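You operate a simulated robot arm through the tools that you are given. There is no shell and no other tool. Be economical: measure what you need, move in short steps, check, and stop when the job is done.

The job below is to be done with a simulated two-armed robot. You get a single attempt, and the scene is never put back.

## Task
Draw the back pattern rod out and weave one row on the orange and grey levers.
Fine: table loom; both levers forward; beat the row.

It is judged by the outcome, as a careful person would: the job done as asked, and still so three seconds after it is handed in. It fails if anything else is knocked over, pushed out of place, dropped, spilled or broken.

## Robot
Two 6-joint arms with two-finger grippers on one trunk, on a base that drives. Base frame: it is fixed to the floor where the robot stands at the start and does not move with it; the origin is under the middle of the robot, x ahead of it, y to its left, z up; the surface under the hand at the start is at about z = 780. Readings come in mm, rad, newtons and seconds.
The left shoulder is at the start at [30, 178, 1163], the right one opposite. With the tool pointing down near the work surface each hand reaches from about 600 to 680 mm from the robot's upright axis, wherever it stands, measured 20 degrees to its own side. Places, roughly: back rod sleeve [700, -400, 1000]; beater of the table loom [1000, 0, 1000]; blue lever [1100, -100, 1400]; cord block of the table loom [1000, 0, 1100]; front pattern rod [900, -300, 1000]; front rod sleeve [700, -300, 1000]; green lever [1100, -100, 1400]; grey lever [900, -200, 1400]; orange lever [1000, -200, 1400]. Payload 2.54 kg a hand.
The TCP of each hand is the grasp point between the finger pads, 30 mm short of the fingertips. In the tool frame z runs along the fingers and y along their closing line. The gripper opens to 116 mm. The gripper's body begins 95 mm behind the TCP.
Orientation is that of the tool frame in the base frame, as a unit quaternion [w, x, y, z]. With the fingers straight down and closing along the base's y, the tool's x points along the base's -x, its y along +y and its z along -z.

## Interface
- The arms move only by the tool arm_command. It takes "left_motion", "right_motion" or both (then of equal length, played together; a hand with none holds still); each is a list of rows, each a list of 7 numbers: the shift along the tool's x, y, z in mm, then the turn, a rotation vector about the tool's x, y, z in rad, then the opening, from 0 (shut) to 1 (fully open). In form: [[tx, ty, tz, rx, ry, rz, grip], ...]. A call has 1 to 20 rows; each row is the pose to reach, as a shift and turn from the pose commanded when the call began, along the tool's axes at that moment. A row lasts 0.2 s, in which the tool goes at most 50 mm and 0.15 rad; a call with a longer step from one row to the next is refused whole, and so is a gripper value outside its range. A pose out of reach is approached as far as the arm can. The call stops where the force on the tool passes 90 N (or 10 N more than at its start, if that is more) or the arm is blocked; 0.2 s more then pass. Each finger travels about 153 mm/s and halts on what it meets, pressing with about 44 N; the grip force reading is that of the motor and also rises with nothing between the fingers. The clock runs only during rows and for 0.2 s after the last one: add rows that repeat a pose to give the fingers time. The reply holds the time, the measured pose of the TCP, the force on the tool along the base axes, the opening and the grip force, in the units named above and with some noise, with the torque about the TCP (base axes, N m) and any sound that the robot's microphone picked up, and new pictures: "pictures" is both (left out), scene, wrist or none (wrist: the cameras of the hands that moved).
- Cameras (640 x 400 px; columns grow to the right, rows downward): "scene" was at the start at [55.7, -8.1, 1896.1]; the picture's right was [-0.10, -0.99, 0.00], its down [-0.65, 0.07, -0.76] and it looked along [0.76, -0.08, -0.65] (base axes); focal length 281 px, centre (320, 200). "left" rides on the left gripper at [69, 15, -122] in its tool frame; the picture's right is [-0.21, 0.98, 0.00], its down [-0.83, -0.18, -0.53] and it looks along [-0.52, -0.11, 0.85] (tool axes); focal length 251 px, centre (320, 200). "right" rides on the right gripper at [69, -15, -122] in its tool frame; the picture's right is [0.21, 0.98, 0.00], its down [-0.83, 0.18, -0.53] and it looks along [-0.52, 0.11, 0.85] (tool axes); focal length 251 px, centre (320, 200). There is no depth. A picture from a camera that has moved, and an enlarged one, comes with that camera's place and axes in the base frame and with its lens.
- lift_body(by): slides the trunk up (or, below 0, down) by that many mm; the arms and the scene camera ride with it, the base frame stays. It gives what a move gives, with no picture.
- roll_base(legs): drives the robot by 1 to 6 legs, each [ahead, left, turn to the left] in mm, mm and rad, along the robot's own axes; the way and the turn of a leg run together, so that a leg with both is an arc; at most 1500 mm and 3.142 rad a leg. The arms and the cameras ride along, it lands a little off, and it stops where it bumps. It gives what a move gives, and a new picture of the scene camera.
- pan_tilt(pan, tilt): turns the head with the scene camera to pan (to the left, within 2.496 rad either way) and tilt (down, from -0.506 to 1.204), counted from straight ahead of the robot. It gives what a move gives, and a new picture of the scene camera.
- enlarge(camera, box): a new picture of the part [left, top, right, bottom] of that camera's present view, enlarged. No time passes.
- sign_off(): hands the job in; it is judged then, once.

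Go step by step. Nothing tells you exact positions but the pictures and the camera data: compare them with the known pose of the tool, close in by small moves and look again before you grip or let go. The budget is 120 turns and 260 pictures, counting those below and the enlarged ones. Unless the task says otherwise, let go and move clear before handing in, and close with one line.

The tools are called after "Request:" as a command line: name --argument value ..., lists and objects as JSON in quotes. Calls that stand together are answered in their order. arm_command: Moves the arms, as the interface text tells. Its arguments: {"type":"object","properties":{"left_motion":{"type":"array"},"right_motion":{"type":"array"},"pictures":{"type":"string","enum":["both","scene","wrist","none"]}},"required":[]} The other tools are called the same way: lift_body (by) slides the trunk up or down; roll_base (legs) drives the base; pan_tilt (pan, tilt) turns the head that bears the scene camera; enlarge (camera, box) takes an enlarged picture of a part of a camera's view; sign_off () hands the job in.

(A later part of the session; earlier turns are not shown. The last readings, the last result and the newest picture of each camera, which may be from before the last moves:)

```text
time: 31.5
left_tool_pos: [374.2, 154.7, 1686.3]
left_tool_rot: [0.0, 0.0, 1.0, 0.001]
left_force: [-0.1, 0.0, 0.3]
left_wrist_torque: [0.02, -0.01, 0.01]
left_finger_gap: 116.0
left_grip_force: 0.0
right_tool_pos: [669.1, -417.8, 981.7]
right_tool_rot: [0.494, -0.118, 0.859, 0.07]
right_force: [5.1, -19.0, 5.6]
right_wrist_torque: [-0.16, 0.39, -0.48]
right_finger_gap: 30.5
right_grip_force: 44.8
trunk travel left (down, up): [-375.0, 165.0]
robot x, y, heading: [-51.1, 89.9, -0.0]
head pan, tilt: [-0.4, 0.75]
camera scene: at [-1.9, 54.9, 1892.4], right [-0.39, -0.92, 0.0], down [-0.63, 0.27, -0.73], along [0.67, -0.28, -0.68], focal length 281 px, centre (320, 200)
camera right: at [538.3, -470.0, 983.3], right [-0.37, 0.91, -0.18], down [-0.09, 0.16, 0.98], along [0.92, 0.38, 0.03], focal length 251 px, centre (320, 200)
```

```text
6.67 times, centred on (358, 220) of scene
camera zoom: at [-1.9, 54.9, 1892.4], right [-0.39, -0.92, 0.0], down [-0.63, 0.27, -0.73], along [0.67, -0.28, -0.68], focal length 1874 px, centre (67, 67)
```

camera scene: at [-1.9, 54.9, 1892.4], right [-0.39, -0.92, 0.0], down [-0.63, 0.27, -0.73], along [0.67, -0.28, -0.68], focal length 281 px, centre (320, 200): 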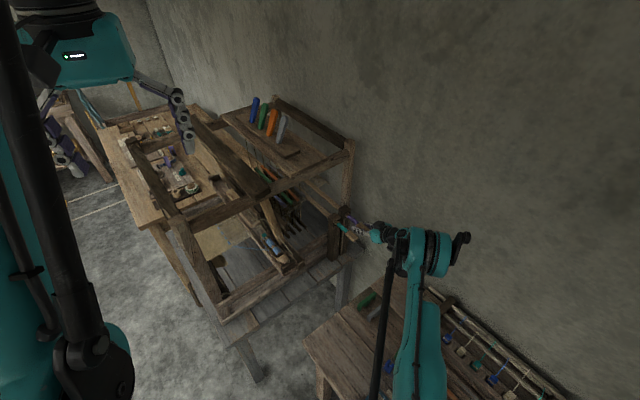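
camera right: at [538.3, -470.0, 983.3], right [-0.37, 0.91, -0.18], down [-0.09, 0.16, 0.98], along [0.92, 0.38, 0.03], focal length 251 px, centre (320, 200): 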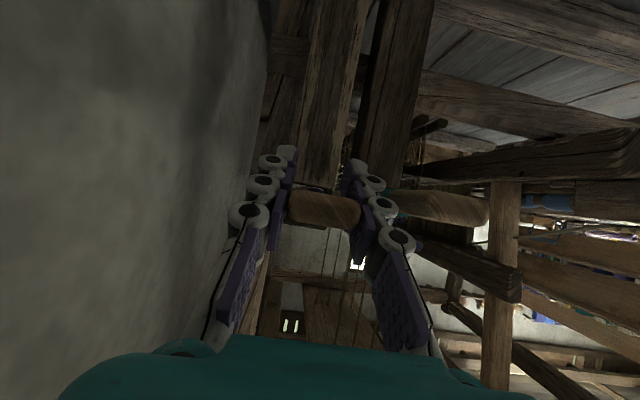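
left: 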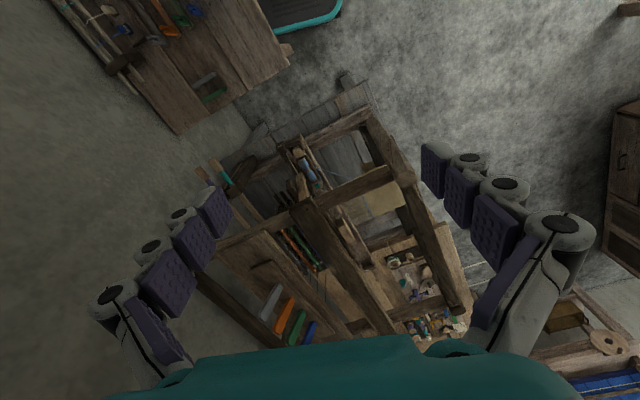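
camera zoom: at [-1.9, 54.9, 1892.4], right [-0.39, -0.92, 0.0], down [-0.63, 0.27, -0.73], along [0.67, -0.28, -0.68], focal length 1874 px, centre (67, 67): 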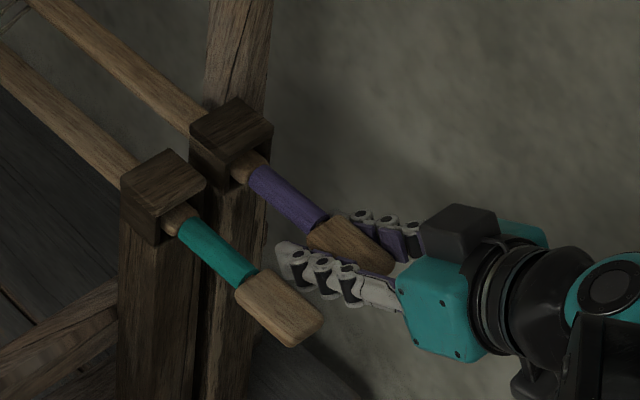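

Gripped (30.5 mm). I ease the sideways load and pull a first 60 mm straight along the rod.

Request:
arm_command --right_motion '[[0, -4, 0, 0, 0, 0, 0], [5, -4, -8.6, 0, 0, 0, 0], [10, -4, -17.3, 0, 0, 0, 0], [20, -4, -34.5, 0, 0, 0, 0], [30.4, -4, -51.8, 0, 0, 0, 0]]' --pictures "scene"

Request:
enlarge --camera "scene" --box '[260, 170, 420, 270]'

```text
time: 32.7
left_tool_pos: [372.9, 157.3, 1687.8]
left_tool_rot: [0.0, -0.001, 1.0, 0.0]
left_force: [-0.5, 0.6, 0.5]
left_wrist_torque: [-0.02, -0.03, -0.02]
left_finger_gap: 116.1
left_grip_force: 0.1
right_tool_pos: [610.4, -435.1, 981.2]
right_tool_rot: [0.494, -0.12, 0.858, 0.069]
right_force: [1.1, -3.7, 6.1]
right_wrist_torque: [-0.04, -0.06, 0.27]
right_finger_gap: 30.6
right_grip_force: 44.8
trunk travel left (down, up): [-375.0, 165.0]
robot x, y, heading: [-51.9, 88.3, 0.005]
head pan, tilt: [-0.4, 0.75]
camera scene: at [-3.5, 57.7, 1892.5], right [-0.39, -0.92, 0.0], down [-0.63, 0.27, -0.73], along [0.67, -0.28, -0.68], focal length 281 px, centre (320, 200)
```

scene: 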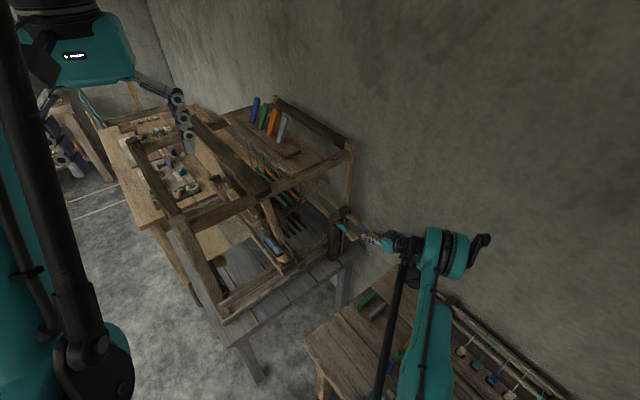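

```text
4.00 times, centred on (340, 220) of scene
camera zoom: at [-3.5, 57.7, 1892.5], right [-0.39, -0.92, 0.0], down [-0.63, 0.27, -0.73], along [0.67, -0.28, -0.68], focal length 1124 px, centre (240, 120)
```

zoom: 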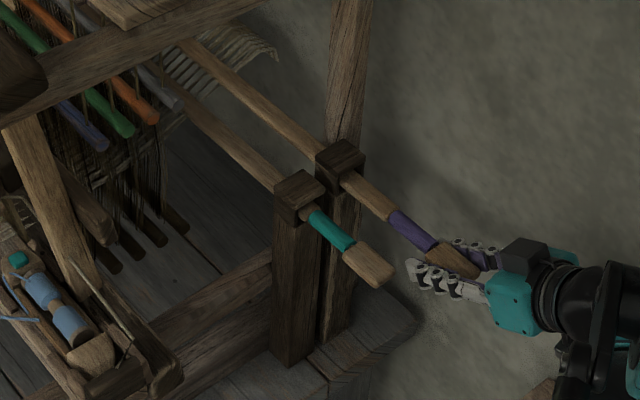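

It slides freely. I now draw it by rolling the base straight back along the rod's axis, 150 mm.

Request:
roll_base --legs '[[-144, -41, 0]]'

Request:
enlarge --camera "scene" --box '[260, 170, 420, 270]'

```text
time: 34.1
left_tool_pos: [228.9, 118.0, 1688.0]
left_tool_rot: [0.0, -0.001, 1.0, 0.001]
left_force: [-1.3, 0.0, -0.1]
left_wrist_torque: [0.0, -0.07, 0.05]
left_finger_gap: 116.1
left_grip_force: 0.0
right_tool_pos: [467.2, -473.3, 981.7]
right_tool_rot: [0.494, -0.12, 0.858, 0.07]
right_force: [0.8, 0.6, 1.9]
right_wrist_torque: [-0.12, 0.22, -0.7]
right_finger_gap: 30.4
right_grip_force: 45.0
trunk travel left (down, up): [-375.0, 165.0]
robot x, y, heading: [-195.1, 49.3, 0.004]
head pan, tilt: [-0.4, 0.75]
camera scene: at [-147.3, 17.0, 1892.5], right [-0.39, -0.92, 0.0], down [-0.63, 0.26, -0.73], along [0.67, -0.28, -0.68], focal length 281 px, centre (320, 200)
```

scene: 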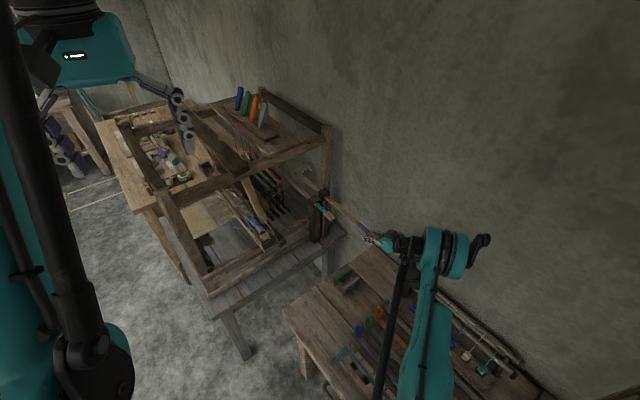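

```text
4.00 times, centred on (340, 220) of scene
camera zoom: at [-147.3, 17.0, 1892.5], right [-0.39, -0.92, 0.0], down [-0.63, 0.26, -0.73], along [0.67, -0.28, -0.68], focal length 1124 px, centre (240, 120)
```

zoom: 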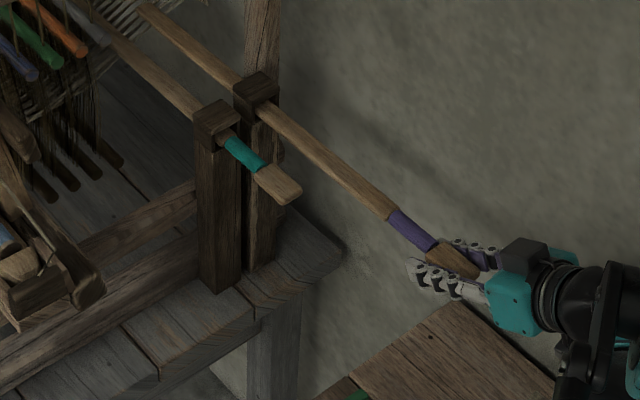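

210 mm out and unloaded. Another 150 mm.

Request:
roll_base --legs '[[-144, -41, 0]]'

Request:
enlarge --camera "scene" --box '[200, 130, 420, 270]'

```text
time: 35.4
left_tool_pos: [83.3, 78.2, 1687.7]
left_tool_rot: [0.001, -0.001, 1.0, 0.0]
left_force: [-0.9, -0.5, -0.4]
left_wrist_torque: [0.0, -0.11, 0.03]
left_finger_gap: 116.0
left_grip_force: 0.1
right_tool_pos: [323.9, -513.9, 981.6]
right_tool_rot: [0.494, -0.121, 0.858, 0.07]
right_force: [0.0, -0.6, -0.2]
right_wrist_torque: [0.02, -0.03, -0.01]
right_finger_gap: 0.1
right_grip_force: 28.3
trunk travel left (down, up): [-375.0, 165.0]
robot x, y, heading: [-339.1, 5.1, -0.001]
head pan, tilt: [-0.4, 0.75]
camera scene: at [-292.9, -23.3, 1892.5], right [-0.39, -0.92, 0.0], down [-0.63, 0.26, -0.73], along [0.68, -0.28, -0.68], focal length 281 px, centre (320, 200)
```

scene: 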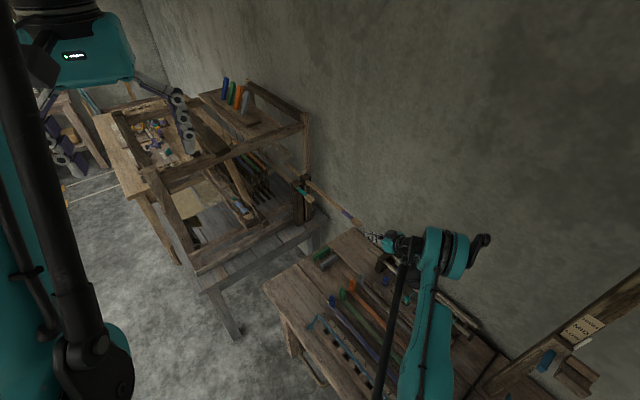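

```text
2.86 times, centred on (310, 200) of scene
camera zoom: at [-292.9, -23.3, 1892.5], right [-0.39, -0.92, 0.0], down [-0.63, 0.26, -0.73], along [0.68, -0.28, -0.68], focal length 803 px, centre (349, 200)
```

zoom: 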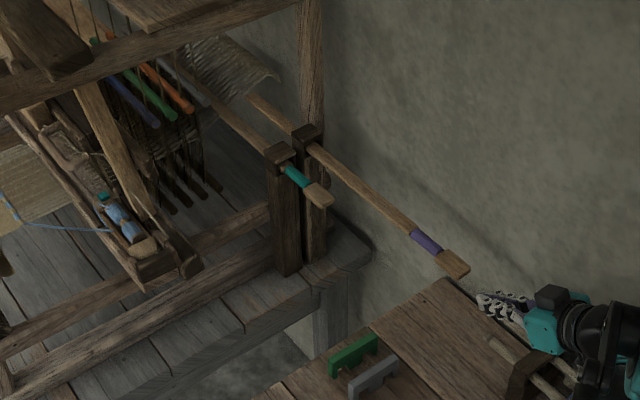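

The rod came to a stop with about 255 mm drawn and my fingers slid off the handle; it rests level in its sleeve. I check whether its far end is clear of the threads.

Request:
enlarge --camera "scene" --box '[240, 130, 340, 200]'

Request:
enlarge --camera "right" --box '[180, 60, 500, 260]'

```text
5.71 times, centred on (290, 165) of scene
camera zoom: at [-292.9, -23.3, 1892.5], right [-0.39, -0.92, 0.0], down [-0.63, 0.26, -0.73], along [0.68, -0.28, -0.68], focal length 1606 px, centre (491, 400)
```

zoom: 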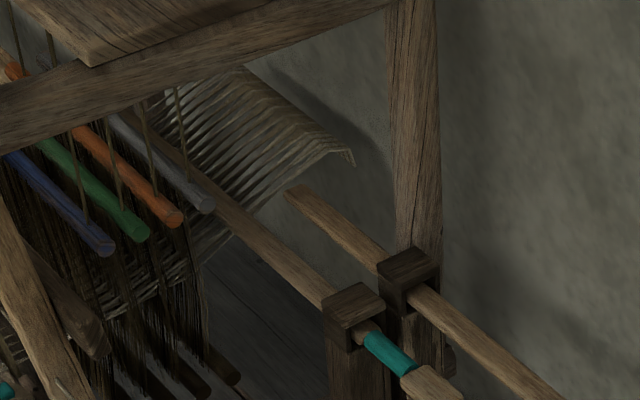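

```text
2.00 times, centred on (340, 160) of right
camera zoom: at [193.2, -567.6, 983.9], right [-0.37, 0.91, -0.18], down [-0.09, 0.16, 0.98], along [0.92, 0.39, 0.03], focal length 503 px, centre (280, 280)
```

zoom: 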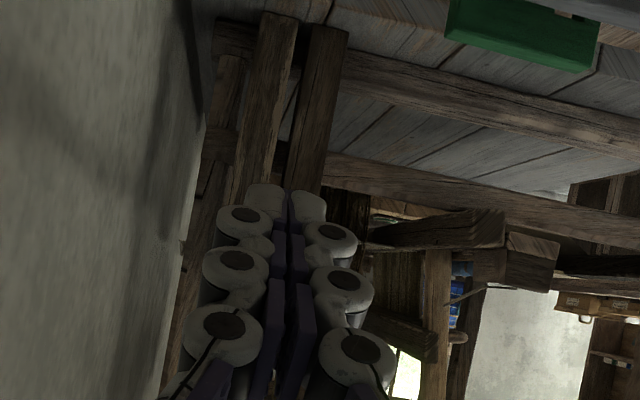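

The rod's end is clear of the warp and it has hit its stop, safely held in the sleeve. Next I fold the right hand up, tool down, so I can drive to the levers.

Request:
arm_command --right_motion '[[-24.5, 20.3, -29.2, 0, 0.052, 0, 0], [-49.1, 40.7, -58.5, 0, 0.104, 0, 0], [-73.6, 61, -87.7, 0, 0.156, 0, 0], [-98.2, 81.3, -116.9, 0, 0.208, 0, 0], [-122.7, 101.6, -146.2, 0, 0.26, 0, 0], [-147.2, 122, -175.4, 0, 0.312, 0, 0], [-171.8, 142.3, -204.6, 0, 0.364, 0, 0], [-196.3, 162.6, -233.8, 0, 0.416, 0, 0], [-220.9, 182.9, -263.1, 0, 0.468, 0, 0], [-245.4, 203.3, -292.3, 0, 0.52, 0, 0], [-269.9, 223.6, -321.5, 0, 0.572, 0, 0], [-294.5, 243.9, -350.8, 0, 0.624, 0, 0], [-319, 264.2, -380, 0, 0.676, 0, 0], [-343.6, 284.6, -409.2, 0, 0.728, 0, 0], [-368.1, 304.9, -438.5, 0, 0.78, 0, 0], [-392.6, 325.2, -467.7, 0, 0.832, 0, 0], [-417.2, 345.5, -496.9, 0, 0.884, 0, 0], [-441.7, 365.9, -526.1, 0, 0.936, 0, 0], [-466.3, 386.2, -555.4, 0, 0.988, 0, 0], [-490.8, 406.5, -584.6, 0, 1.04, 0, 0]]' --pictures "scene"

Request:
enlarge --camera "scene" --box '[180, 60, 340, 260]'

```text
time: 39.6
left_tool_pos: [85.9, 78.7, 1685.8]
left_tool_rot: [0.0, 0.0, 1.0, 0.0]
left_force: [0.1, 0.2, -0.3]
left_wrist_torque: [0.0, 0.05, 0.03]
left_finger_gap: 116.1
left_grip_force: 0.1
right_tool_pos: [-33.8, -194.8, 1700.2]
right_tool_rot: [0.0, -0.139, 0.99, 0.001]
right_force: [-0.6, 0.4, -0.8]
right_wrist_torque: [-0.02, 0.01, 0.02]
right_finger_gap: 0.1
right_grip_force: 28.8
trunk travel left (down, up): [-375.0, 165.0]
robot x, y, heading: [-337.9, 8.1, 0.006]
head pan, tilt: [-0.4, 0.75]
camera scene: at [-289.2, -22.8, 1892.4], right [-0.39, -0.92, 0.0], down [-0.63, 0.26, -0.73], along [0.67, -0.28, -0.68], focal length 281 px, centre (320, 200)
```

scene: 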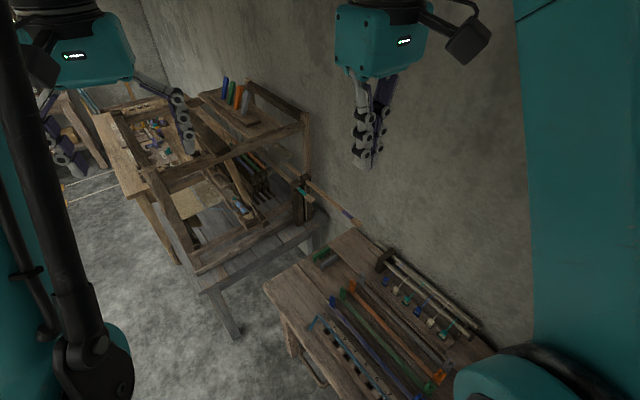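

```text
2.00 times, centred on (260, 160) of scene
camera zoom: at [-289.2, -22.8, 1892.4], right [-0.39, -0.92, 0.0], down [-0.63, 0.26, -0.73], along [0.67, -0.28, -0.68], focal length 562 px, centre (440, 280)
```

zoom: 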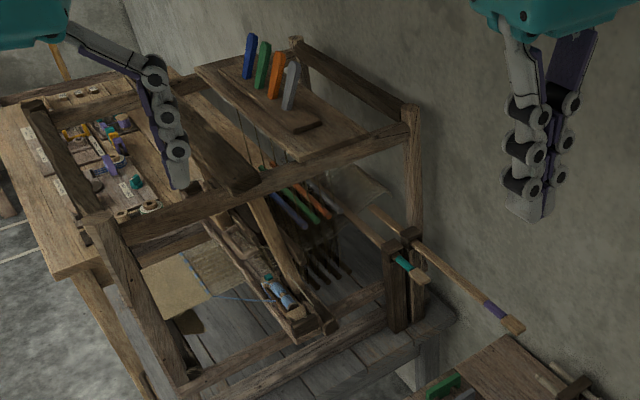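

Now I align with the loom and drive up toward it along the open floor, keeping clear of the table and the drawn rod.

Request:
roll_base --legs '[[0, 0, 0.276], [540, 20, 0]]'

Request:
pan_tilt --pan -0.35 --tilt 1.1

Request:
pan_tilt --pan -0.5 --tilt 0.65

```text
time: 43.7
left_tool_pos: [562.2, 360.8, 1687.3]
left_tool_rot: [0.0, -0.141, 0.99, 0.0]
left_force: [0.4, 0.1, 0.7]
left_wrist_torque: [0.02, 0.02, 0.04]
left_finger_gap: 116.0
left_grip_force: 0.0
right_tool_pos: [521.7, 65.0, 1699.5]
right_tool_rot: [0.001, -0.277, 0.961, 0.002]
right_force: [-0.1, -0.6, -0.7]
right_wrist_torque: [-0.03, 0.0, 0.0]
right_finger_gap: 0.3
right_grip_force: 28.0
trunk travel left (down, up): [-375.0, 165.0]
robot x, y, heading: [174.0, 175.1, 0.285]
head pan, tilt: [-0.4, 0.75]
camera scene: at [229.0, 159.3, 1892.5], right [-0.12, -0.99, 0.0], down [-0.68, 0.08, -0.73], along [0.73, -0.08, -0.68], focal length 281 px, centre (320, 200)
```

scene: 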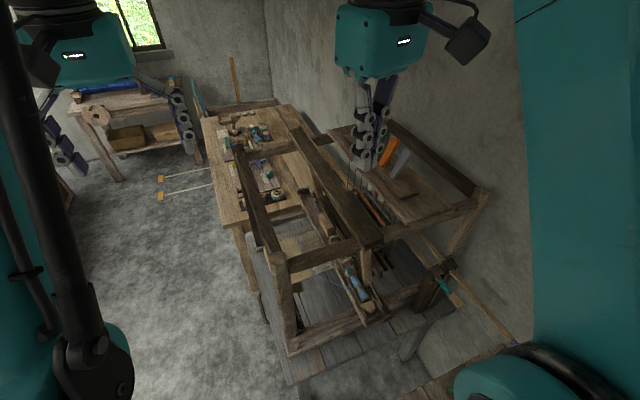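

```text
time: 44.5
left_tool_pos: [561.8, 360.4, 1687.5]
left_tool_rot: [0.0, -0.141, 0.99, 0.001]
left_force: [0.3, -0.7, 0.0]
left_wrist_torque: [0.04, 0.06, 0.0]
left_finger_gap: 116.1
left_grip_force: 0.0
right_tool_pos: [522.9, 64.5, 1698.9]
right_tool_rot: [0.0, -0.276, 0.961, 0.001]
right_force: [0.4, 0.7, -0.4]
right_wrist_torque: [-0.06, -0.02, -0.02]
right_finger_gap: 0.0
right_grip_force: 29.2
trunk travel left (down, up): [-375.0, 165.0]
robot x, y, heading: [174.7, 177.3, 0.283]
head pan, tilt: [-0.351, 1.1]
camera scene: at [210.3, 164.9, 1866.8], right [-0.07, -1.0, 0.0], down [-0.89, 0.06, -0.45], along [0.45, -0.03, -0.89], focal length 281 px, centre (320, 200)
```

scene: 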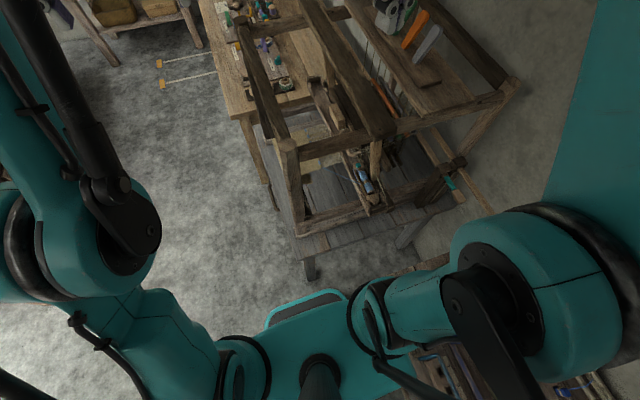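

```text
time: 45.4
left_tool_pos: [561.7, 362.2, 1687.6]
left_tool_rot: [0.0, -0.141, 0.99, 0.001]
left_force: [0.4, 0.1, -0.9]
left_wrist_torque: [0.0, -0.01, 0.0]
left_finger_gap: 116.0
left_grip_force: 0.1
right_tool_pos: [524.2, 64.6, 1698.2]
right_tool_rot: [0.001, -0.278, 0.961, 0.001]
right_force: [0.2, 0.0, 0.2]
right_wrist_torque: [0.01, -0.01, -0.01]
right_finger_gap: 0.0
right_grip_force: 28.6
trunk travel left (down, up): [-375.0, 165.0]
robot x, y, heading: [174.0, 175.6, 0.281]
head pan, tilt: [-0.499, 0.649]
camera scene: at [232.1, 150.7, 1901.0], right [-0.21, -0.98, 0.0], down [-0.59, 0.13, -0.8], along [0.78, -0.17, -0.61], focal length 281 px, centre (320, 200)
```

scene: 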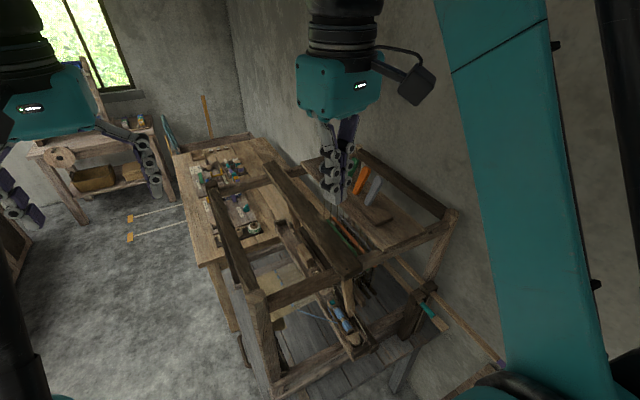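

Clear so far. I raise the trunk fully and edge up another 100 mm.

Request:
lift_body --by 160

Request:
roll_base --legs '[[100, 0, 0]]'

```text
time: 47.2
left_tool_pos: [562.5, 361.4, 1847.0]
left_tool_rot: [0.0, -0.141, 0.99, 0.0]
left_force: [0.1, -0.1, -0.5]
left_wrist_torque: [0.04, -0.02, 0.0]
left_finger_gap: 115.8
left_grip_force: 0.0
right_tool_pos: [523.7, 65.3, 1859.3]
right_tool_rot: [0.001, -0.277, 0.961, 0.002]
right_force: [0.0, -0.6, -0.4]
right_wrist_torque: [0.0, -0.03, 0.02]
right_finger_gap: 0.2
right_grip_force: 28.4
trunk travel left (down, up): [-535.0, 5.0]
robot x, y, heading: [177.6, 179.0, 0.281]
head pan, tilt: [-0.499, 0.649]
```

```text
time: 48.4
left_tool_pos: [653.3, 387.6, 1848.6]
left_tool_rot: [0.0, -0.141, 0.99, 0.0]
left_force: [-0.7, 0.6, 0.3]
left_wrist_torque: [-0.02, -0.05, -0.01]
left_finger_gap: 115.9
left_grip_force: 0.1
right_tool_pos: [614.1, 90.3, 1861.2]
right_tool_rot: [0.001, -0.278, 0.961, 0.0]
right_force: [-0.9, -0.8, -0.3]
right_wrist_torque: [0.03, -0.07, -0.05]
right_finger_gap: 0.0
right_grip_force: 29.1
trunk travel left (down, up): [-535.0, 5.0]
robot x, y, heading: [269.9, 204.6, 0.283]
head pan, tilt: [-0.499, 0.649]
camera scene: at [322.4, 176.9, 2061.2], right [-0.21, -0.98, 0.0], down [-0.59, 0.13, -0.8], along [0.78, -0.17, -0.6], focal length 281 px, centre (320, 200)
```

scene: 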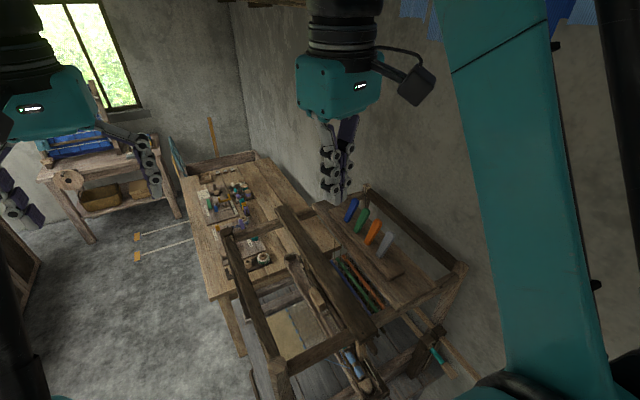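

Request:
enlarge --camera "scene" --box '[300, 170, 480, 282]'

Request:
enlarge --camera "scene" --box '[210, 220, 450, 400]'

Request:
enlarge --camera "right" --box '[0, 0, 640, 400]'

```text
3.56 times, centred on (390, 226) of scene
camera zoom: at [322.4, 176.9, 2061.2], right [-0.21, -0.98, 0.0], down [-0.59, 0.13, -0.8], along [0.78, -0.17, -0.6], focal length 1000 px, centre (71, 108)
```

zoom: 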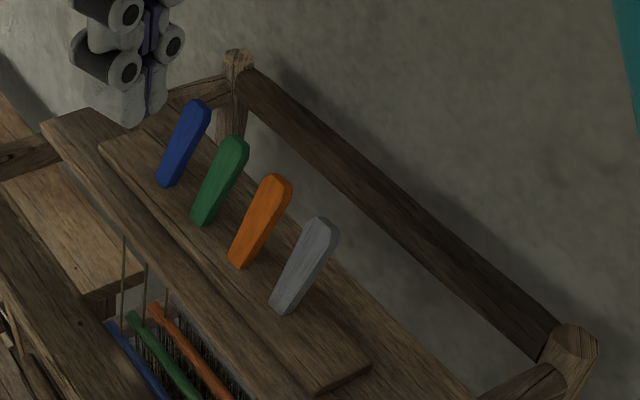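

```text
2.22 times, centred on (330, 310) of scene
camera zoom: at [322.4, 176.9, 2061.2], right [-0.21, -0.98, 0.0], down [-0.59, 0.13, -0.8], along [0.78, -0.17, -0.6], focal length 625 px, centre (298, -44)
```

zoom: 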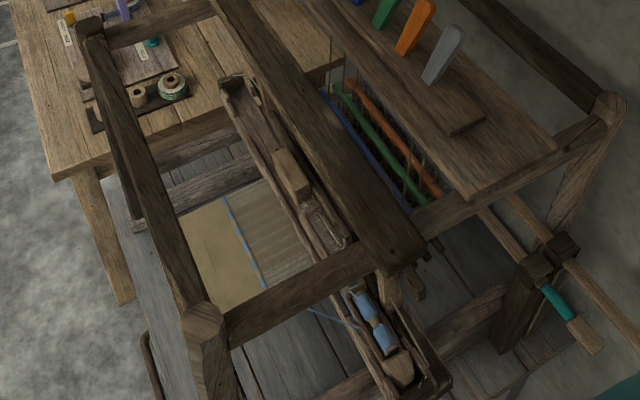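

```text
1.00 times, centred on (320, 200) of right (not enlarged: the box is as wide or as high as the picture)
camera zoom: at [563.3, 41.7, 1982.0], right [-0.7, 0.71, 0.0], down [0.6, 0.59, 0.54], along [0.38, 0.38, -0.84], focal length 251 px, centre (320, 200)
```

zoom: 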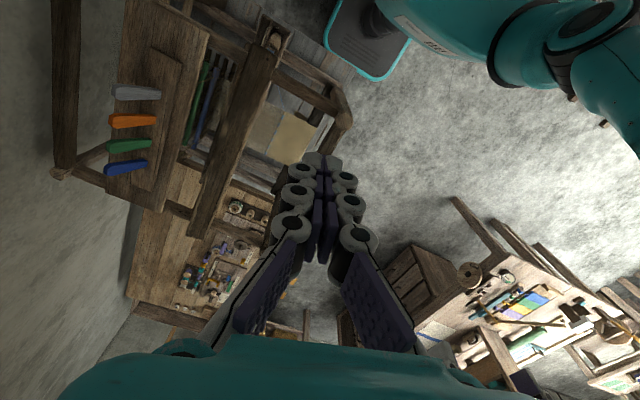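

I read the grey lever at base [911, -155, 1334], top [924, -192, 1432], leaning back; orange is 67 mm beyond it. "Forward" is toward the cloth side. I bring the closed right fingers above and behind the grey lever.

Request:
arm_command --right_motion '[[-7, -31.9, 24.4, 0.003, -0.021, 0.02, 0], [-14, -63.8, 48.7, 0.006, -0.043, 0.041, 0], [-21, -95.8, 73.1, 0.009, -0.064, 0.061, 0], [-28.1, -127.7, 97.4, 0.012, -0.085, 0.082, 0], [-35.1, -159.6, 121.8, 0.015, -0.106, 0.102, 0], [-42.1, -191.5, 146.1, 0.018, -0.128, 0.123, 0], [-49.1, -223.5, 170.5, 0.022, -0.149, 0.143, 0], [-56.1, -255.4, 194.9, 0.025, -0.17, 0.163, 0], [-63.1, -287.3, 219.2, 0.028, -0.192, 0.184, 0], [-70.1, -319.2, 243.6, 0.031, -0.213, 0.204, 0], [-77.2, -351.1, 267.9, 0.034, -0.234, 0.225, 0], [-84.2, -383.1, 292.3, 0.037, -0.255, 0.245, 0], [-91.2, -415, 316.6, 0.04, -0.277, 0.266, 0], [-98.2, -446.9, 341, 0.043, -0.298, 0.286, 0]]'

Request:
enlarge --camera "scene" --box '[300, 130, 492, 250]'

```text
time: 51.4
left_tool_pos: [659.1, 386.3, 1847.0]
left_tool_rot: [0.0, -0.141, 0.99, 0.002]
left_force: [0.6, -0.2, -0.2]
left_wrist_torque: [0.02, 0.01, -0.01]
left_finger_gap: 115.8
left_grip_force: 0.1
right_tool_pos: [941.2, -233.9, 1515.2]
right_tool_rot: [0.147, -0.134, 0.98, 0.022]
right_force: [1.3, 0.3, -0.3]
right_wrist_torque: [0.07, 0.02, 0.02]
right_finger_gap: 0.0
right_grip_force: 29.2
trunk travel left (down, up): [-535.0, 5.0]
robot x, y, heading: [269.7, 201.9, 0.283]
head pan, tilt: [-0.499, 0.649]
camera scene: at [329.6, 175.8, 2060.9], right [-0.21, -0.98, 0.0], down [-0.59, 0.13, -0.8], along [0.78, -0.17, -0.61], focal length 281 px, centre (320, 200)
camera right: at [847.5, -276.8, 1611.3], right [-0.46, 0.89, -0.06], down [0.56, 0.34, 0.76], along [0.69, 0.31, -0.65], focal length 251 px, centre (320, 200)
```

scene: 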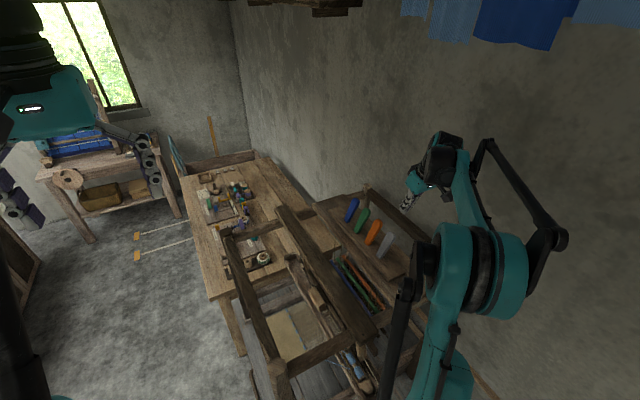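
right: 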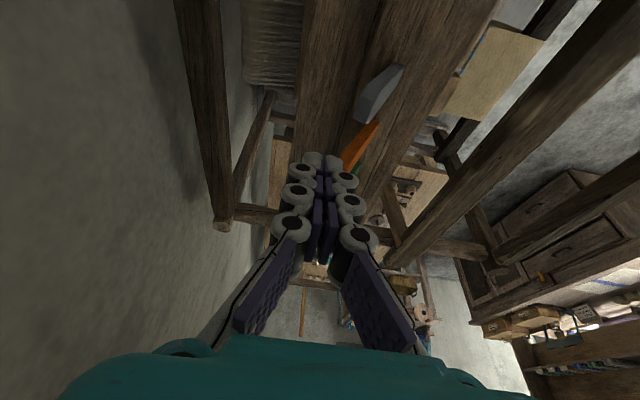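

```text
3.33 times, centred on (396, 190) of scene
camera zoom: at [329.6, 175.8, 2060.9], right [-0.21, -0.98, 0.0], down [-0.59, 0.13, -0.8], along [0.78, -0.17, -0.61], focal length 937 px, centre (67, 233)
```

zoom: 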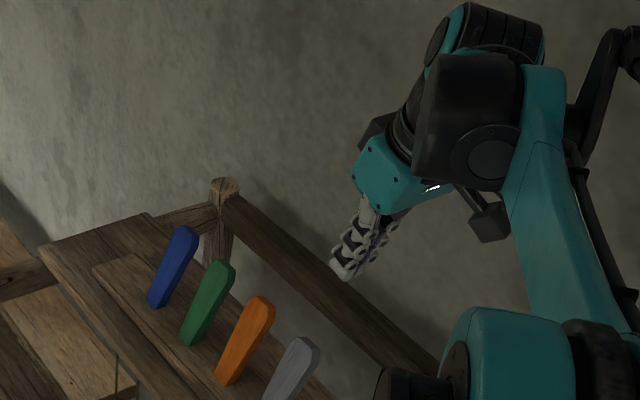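

Fingers are behind the grey lever. I lower them and push toward the cloth side in small steps.

Request:
arm_command --right_motion '[[12, 0, 32, 0, 0, 0, 0], [24, 0, 64, 0, 0, 0, 0], [36.2, 0, 96.6, 0, 0, 0, 0], [36.2, 15, 96.6, 0, 0, 0, 0], [36.2, 30, 96.6, 0, 0, 0, 0], [36.2, 45, 96.6, 0, 0, 0, 0], [36.2, 60, 96.6, 0, 0, 0, 0]]'

Request:
enlarge --camera "scene" --box '[300, 160, 460, 290]'

```text
time: 53.0
left_tool_pos: [657.1, 390.2, 1846.6]
left_tool_rot: [0.0, -0.141, 0.99, 0.0]
left_force: [0.0, -0.2, 0.5]
left_wrist_torque: [-0.03, -0.01, -0.04]
left_finger_gap: 115.8
left_grip_force: 0.0
right_tool_pos: [916.6, -173.6, 1416.5]
right_tool_rot: [0.149, -0.134, 0.979, 0.021]
right_force: [0.9, 0.5, 0.3]
right_wrist_torque: [-0.04, -0.03, -0.01]
right_finger_gap: 0.0
right_grip_force: 29.0
trunk travel left (down, up): [-535.0, 5.0]
robot x, y, heading: [272.2, 203.9, 0.282]
head pan, tilt: [-0.499, 0.649]
camera scene: at [326.5, 179.6, 2061.1], right [-0.21, -0.98, 0.0], down [-0.59, 0.13, -0.8], along [0.78, -0.17, -0.6], focal length 281 px, centre (320, 200)
camera right: at [823.5, -217.4, 1511.9], right [-0.46, 0.89, -0.06], down [0.56, 0.34, 0.76], along [0.69, 0.31, -0.65], focal length 251 px, centre (320, 200)
```

scene: 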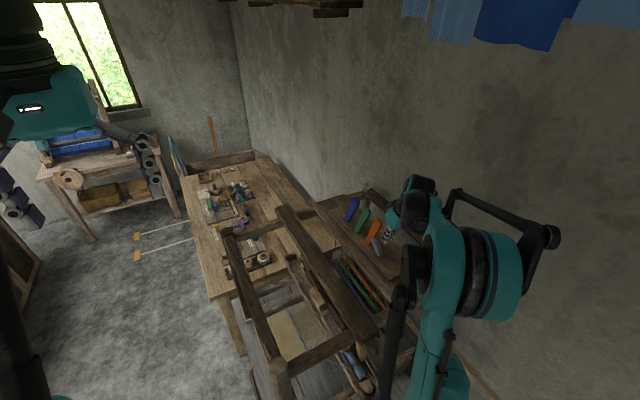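
right: 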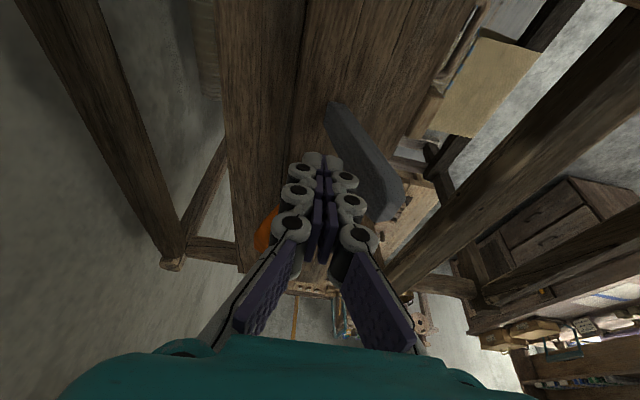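

```text
3.08 times, centred on (380, 225) of scene
camera zoom: at [326.5, 179.6, 2061.1], right [-0.21, -0.98, 0.0], down [-0.59, 0.13, -0.8], along [0.78, -0.17, -0.6], focal length 865 px, centre (135, 123)
```

zoom: 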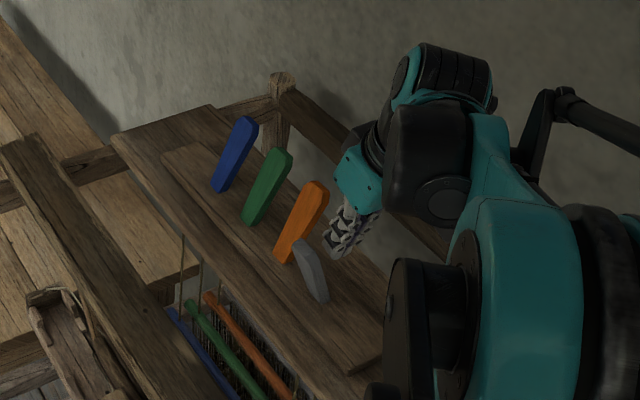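

The grey lever has snapped over to the cloth side. Same motion for orange, 67 mm further on.

Request:
arm_command --right_motion '[[-10, 0, -32, 0, 0, 0, 0], [-20, 0, -64, 0, 0, 0, 0], [-29.6, 0, -95.5, 0, 0, 0, 0], [-50.6, -20, -88.9, 0, 0, 0, 0], [-71.6, -40, -82.3, 0, 0, 0, 0], [-93.6, -60, -75.7, 0, 0, 0, 0], [-93.6, -60, -75.7, 0, 0, 0, 0]]'

Request:
enlarge --camera "scene" --box '[300, 160, 460, 290]'

```text
time: 54.6
left_tool_pos: [656.8, 388.7, 1847.1]
left_tool_rot: [0.0, -0.141, 0.99, 0.0]
left_force: [-0.6, -0.6, -0.3]
left_wrist_torque: [0.0, -0.02, 0.01]
left_finger_gap: 115.9
left_grip_force: 0.0
right_tool_pos: [998.5, -215.3, 1515.2]
right_tool_rot: [0.149, -0.134, 0.98, 0.021]
right_force: [-0.7, 0.4, -0.1]
right_wrist_torque: [0.01, 0.0, -0.01]
right_finger_gap: 0.0
right_grip_force: 28.0
trunk travel left (down, up): [-535.0, 5.0]
robot x, y, heading: [268.6, 201.2, 0.279]
head pan, tilt: [-0.499, 0.649]
camera scene: at [326.8, 178.4, 2061.1], right [-0.21, -0.98, 0.0], down [-0.59, 0.13, -0.8], along [0.78, -0.17, -0.6], focal length 281 px, centre (320, 200)
camera right: at [904.8, -257.9, 1611.7], right [-0.46, 0.89, -0.06], down [0.56, 0.34, 0.76], along [0.69, 0.31, -0.65], focal length 251 px, centre (320, 200)
```

scene: 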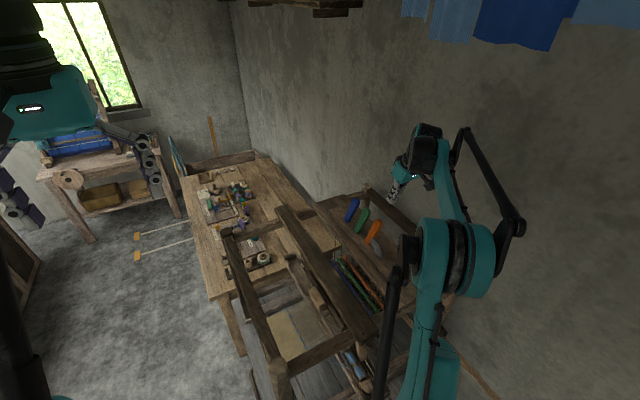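
right: 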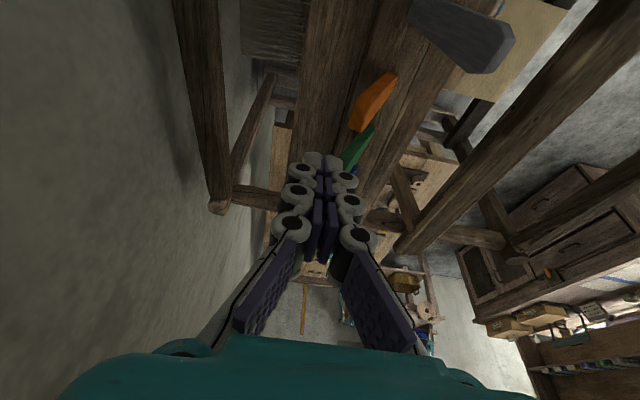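

```text
3.08 times, centred on (380, 225) of scene
camera zoom: at [326.8, 178.4, 2061.1], right [-0.21, -0.98, 0.0], down [-0.59, 0.13, -0.8], along [0.78, -0.17, -0.6], focal length 865 px, centre (135, 123)
```

zoom: 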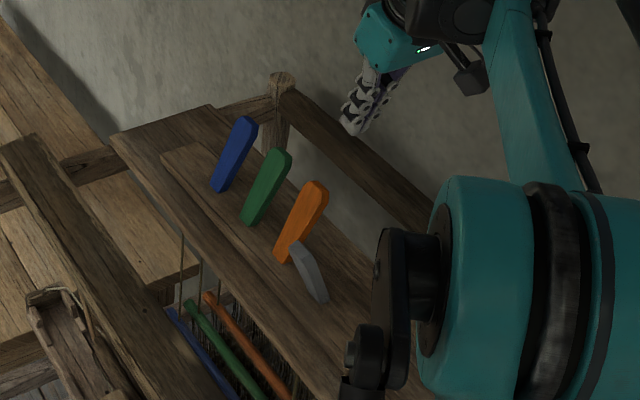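

Grey stays forward. The orange lever sits in the same relation to my fingers; lower and push.

Request:
arm_command --right_motion '[[10, 0, 32, 0, 0, 0, 0], [20, 0, 64, 0, 0, 0, 0], [29.6, 0, 95.5, 0, 0, 0, 0], [29.6, 15, 95.5, 0, 0, 0, 0], [29.6, 30, 95.5, 0, 0, 0, 0], [29.6, 45, 95.5, 0, 0, 0, 0], [29.6, 62, 95.5, 0, 0, 0, 0]]'

Request:
enlarge --camera "scene" --box '[300, 160, 460, 290]'

```text
time: 56.2
left_tool_pos: [657.0, 389.8, 1847.6]
left_tool_rot: [0.0, -0.141, 0.99, 0.0]
left_force: [-0.1, 0.5, 0.1]
left_wrist_torque: [-0.03, -0.03, 0.01]
left_finger_gap: 116.0
left_grip_force: 0.0
right_tool_pos: [981.3, -154.8, 1414.7]
right_tool_rot: [0.148, -0.135, 0.98, 0.021]
right_force: [0.2, 0.6, -0.4]
right_wrist_torque: [0.0, 0.01, 0.0]
right_finger_gap: 0.0
right_grip_force: 28.8
trunk travel left (down, up): [-535.0, 5.0]
robot x, y, heading: [270.1, 205.3, 0.286]
head pan, tilt: [-0.499, 0.649]
camera scene: at [326.8, 179.5, 2061.1], right [-0.21, -0.98, 0.0], down [-0.59, 0.13, -0.8], along [0.78, -0.17, -0.6], focal length 281 px, centre (320, 200)
camera right: at [887.2, -197.3, 1510.8], right [-0.46, 0.88, -0.06], down [0.56, 0.34, 0.75], along [0.69, 0.31, -0.65], focal length 251 px, centre (320, 200)
```

scene: 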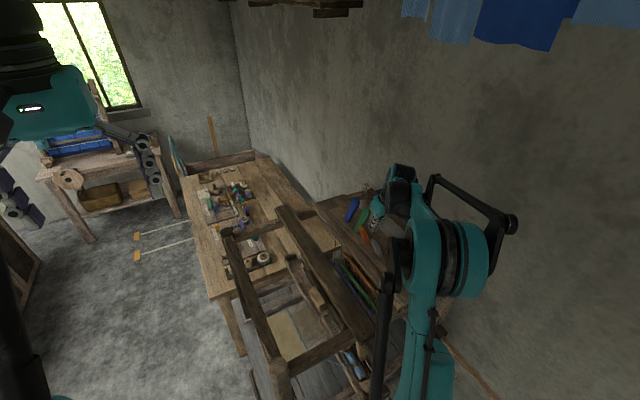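
right: 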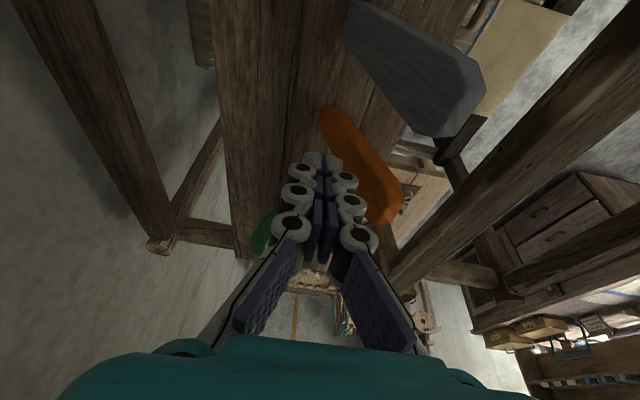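

```text
3.08 times, centred on (380, 225) of scene
camera zoom: at [326.8, 179.5, 2061.1], right [-0.21, -0.98, 0.0], down [-0.59, 0.13, -0.8], along [0.78, -0.17, -0.6], focal length 865 px, centre (135, 123)
```

zoom: 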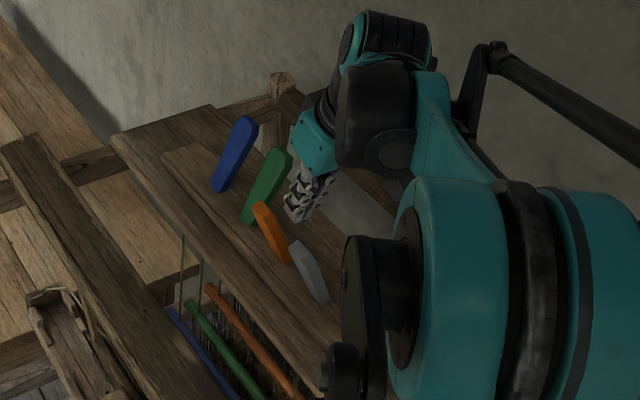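

Both levers are forward. I lift the right hand out and bring it over the beater gap to look at the shuttle, beater and cord block from above.

Request:
arm_command --right_motion '[[-11.8, 0, -38.2, 0, 0, 0, 0], [-23.6, 0, -76.4, 0, 0, 0, 0], [-35.5, 0, -114.6, 0, 0, 0, 0], [-47.3, 0, -152.8, 0, 0, 0, 0], [-59.1, 0, -191, 0, 0, 0, 0], [-45.2, 39.6, -184.3, 0, 0.033, 0, 0], [-31.2, 79.1, -177.5, 0, 0.067, 0, 0], [-17.3, 118.7, -170.8, 0, 0.1, 0, 0], [-3.3, 158.2, -164.1, 0, 0.133, 0, 0], [10.6, 197.8, -157.3, 0, 0.167, 0, 0], [24.6, 237.3, -150.6, 0, 0.2, 0, 0], [38.5, 276.9, -143.9, 0, 0.233, 0, 0], [52.5, 316.4, -137.1, 0, 0.267, 0, 0], [66.4, 356, -130.4, 0, 0.3, 0, 0]]'

Request:
enlarge --camera "right" --box '[160, 0, 480, 200]'

Request:
enlarge --camera "scene" --box '[210, 230, 420, 400]'

```text
time: 59.2
left_tool_pos: [655.4, 390.8, 1847.9]
left_tool_rot: [0.0, -0.141, 0.99, 0.0]
left_force: [-0.1, -0.4, 0.4]
left_wrist_torque: [-0.02, 0.02, -0.01]
left_finger_gap: 116.1
left_grip_force: 0.0
right_tool_pos: [786.4, 161.2, 1519.1]
right_tool_rot: [0.001, -0.137, 0.991, -0.001]
right_force: [-1.0, 1.4, 0.3]
right_wrist_torque: [0.0, -0.02, -0.01]
right_finger_gap: 0.1
right_grip_force: 28.3
trunk travel left (down, up): [-535.0, 5.0]
robot x, y, heading: [265.4, 209.0, 0.287]
head pan, tilt: [-0.499, 0.649]
camera scene: at [326.8, 179.9, 2061.1], right [-0.21, -0.98, 0.0], down [-0.59, 0.13, -0.8], along [0.78, -0.17, -0.6], focal length 281 px, centre (320, 200)
camera right: at [724.3, 127.7, 1642.2], right [-0.47, 0.88, 0.0], down [0.75, 0.4, 0.53], along [0.47, 0.25, -0.84], focal length 251 px, centre (320, 200)
```

scene: 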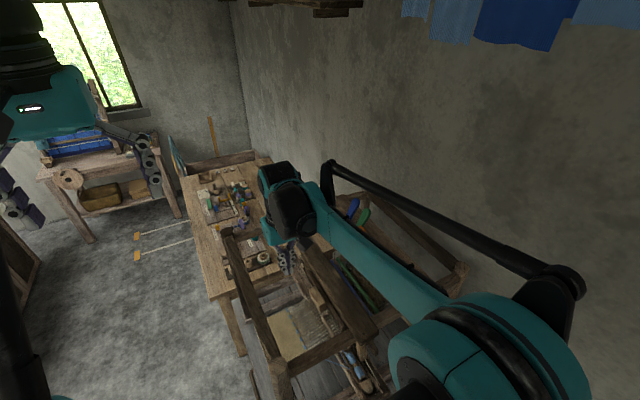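
right: 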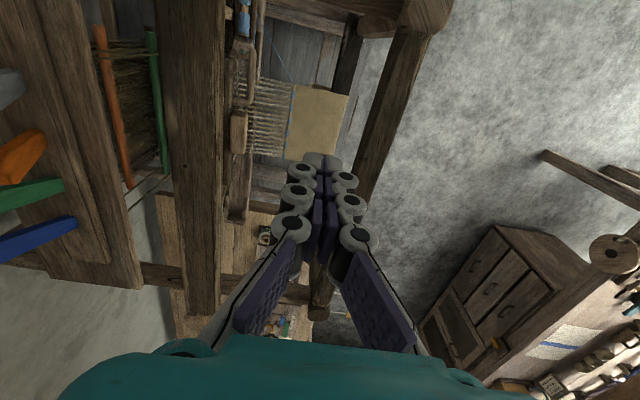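

```text
2.00 times, centred on (320, 100) of right
camera zoom: at [724.3, 127.7, 1642.2], right [-0.47, 0.88, 0.0], down [0.75, 0.4, 0.53], along [0.47, 0.25, -0.84], focal length 503 px, centre (320, 400)
```

zoom: 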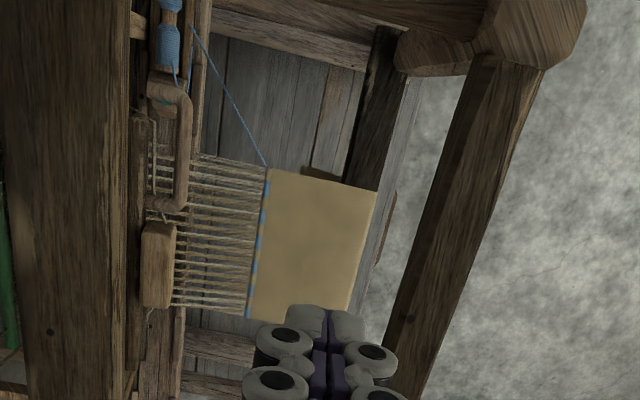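

```text
2.35 times, centred on (315, 315) of scene
camera zoom: at [326.8, 179.9, 2061.1], right [-0.21, -0.98, 0.0], down [-0.59, 0.13, -0.8], along [0.78, -0.17, -0.6], focal length 661 px, centre (332, -71)
```

zoom: 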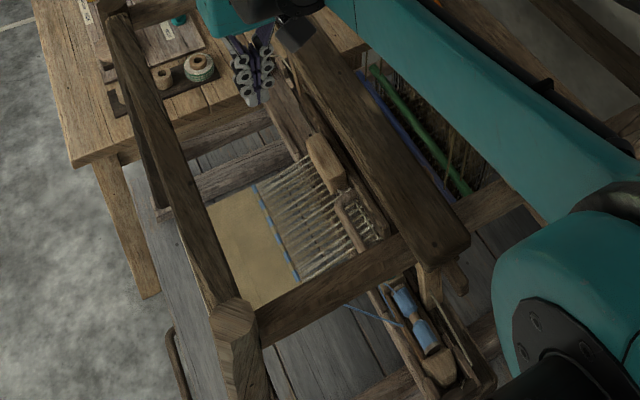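

I see it is a fly-shuttle loom: the shuttle sits in the near box, and the cord block hangs at the beater's middle near [948, 55, 1118], with a grip handle beside it. I turn the hand so the fingers will straddle the block lengthwise, tilted to pass under the top slab.

Request:
arm_command --right_motion '[[-10.6, 0, 3.3, 0.039, -0.039, 0.127, 0.5], [-21.2, 0, 6.5, 0.078, -0.078, 0.253, 1], [-31.8, 0, 9.8, 0.118, -0.118, 0.38, 1], [-42.3, 0, 13, 0.157, -0.157, 0.507, 1], [-52.9, 0, 16.3, 0.196, -0.196, 0.633, 1], [-63.5, -1, 19.5, 0.235, -0.235, 0.76, 1], [-74.1, -1, 22.8, 0.274, -0.274, 0.887, 1], [-84.7, -1, 26, 0.313, -0.313, 1.013, 1], [-95.3, -1, 29.3, 0.353, -0.353, 1.14, 1], [-105.8, -1, 32.5, 0.392, -0.392, 1.267, 1], [-116.4, -1, 35.8, 0.431, -0.431, 1.393, 1], [-127, -1, 39, 0.47, -0.47, 1.52, 1]]'

Request:
enlarge --camera "right" --box '[160, 60, 480, 260]'

```text
time: 61.8
left_tool_pos: [658.3, 390.2, 1848.2]
left_tool_rot: [-0.001, -0.14, 0.99, -0.001]
left_force: [0.4, 0.0, -0.5]
left_wrist_torque: [0.02, 0.06, -0.02]
left_finger_gap: 116.0
left_grip_force: 0.0
right_tool_pos: [910.5, 192.5, 1482.0]
right_tool_rot: [0.235, 0.579, 0.76, -0.178]
right_force: [0.8, 0.0, 0.1]
right_wrist_torque: [-0.06, 0.01, -0.02]
right_finger_gap: 116.0
right_grip_force: 0.0
trunk travel left (down, up): [-535.0, 5.0]
robot x, y, heading: [272.1, 204.6, 0.284]
head pan, tilt: [-0.499, 0.649]
camera scene: at [329.2, 179.2, 2061.0], right [-0.21, -0.98, 0.0], down [-0.59, 0.13, -0.8], along [0.78, -0.17, -0.61], focal length 281 px, centre (320, 200)
camera right: at [862.8, 310.0, 1543.3], right [0.89, 0.43, -0.12], down [0.28, -0.32, 0.91], along [0.35, -0.84, -0.4], focal length 251 px, centre (320, 200)
```

scene: 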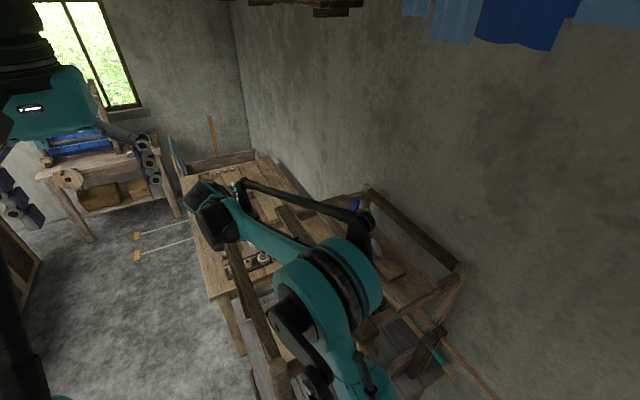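
right: 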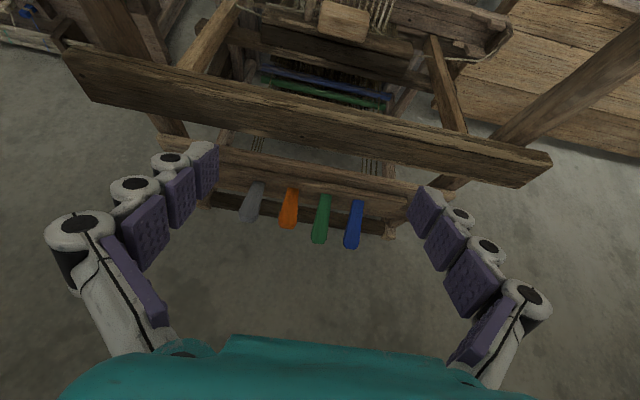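

```text
2.00 times, centred on (320, 160) of right
camera zoom: at [862.8, 310.0, 1543.3], right [0.89, 0.43, -0.12], down [0.28, -0.32, 0.91], along [0.35, -0.84, -0.4], focal length 503 px, centre (320, 280)
```

zoom: 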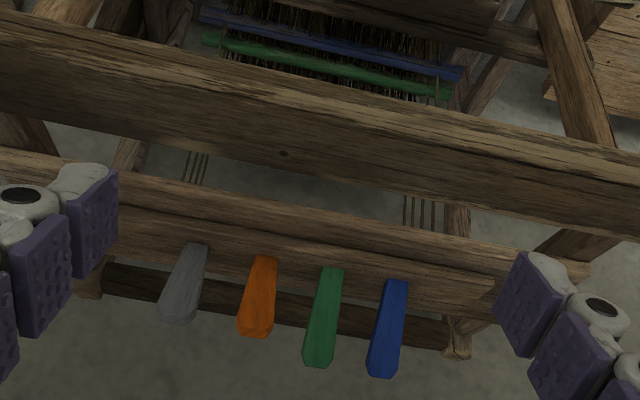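

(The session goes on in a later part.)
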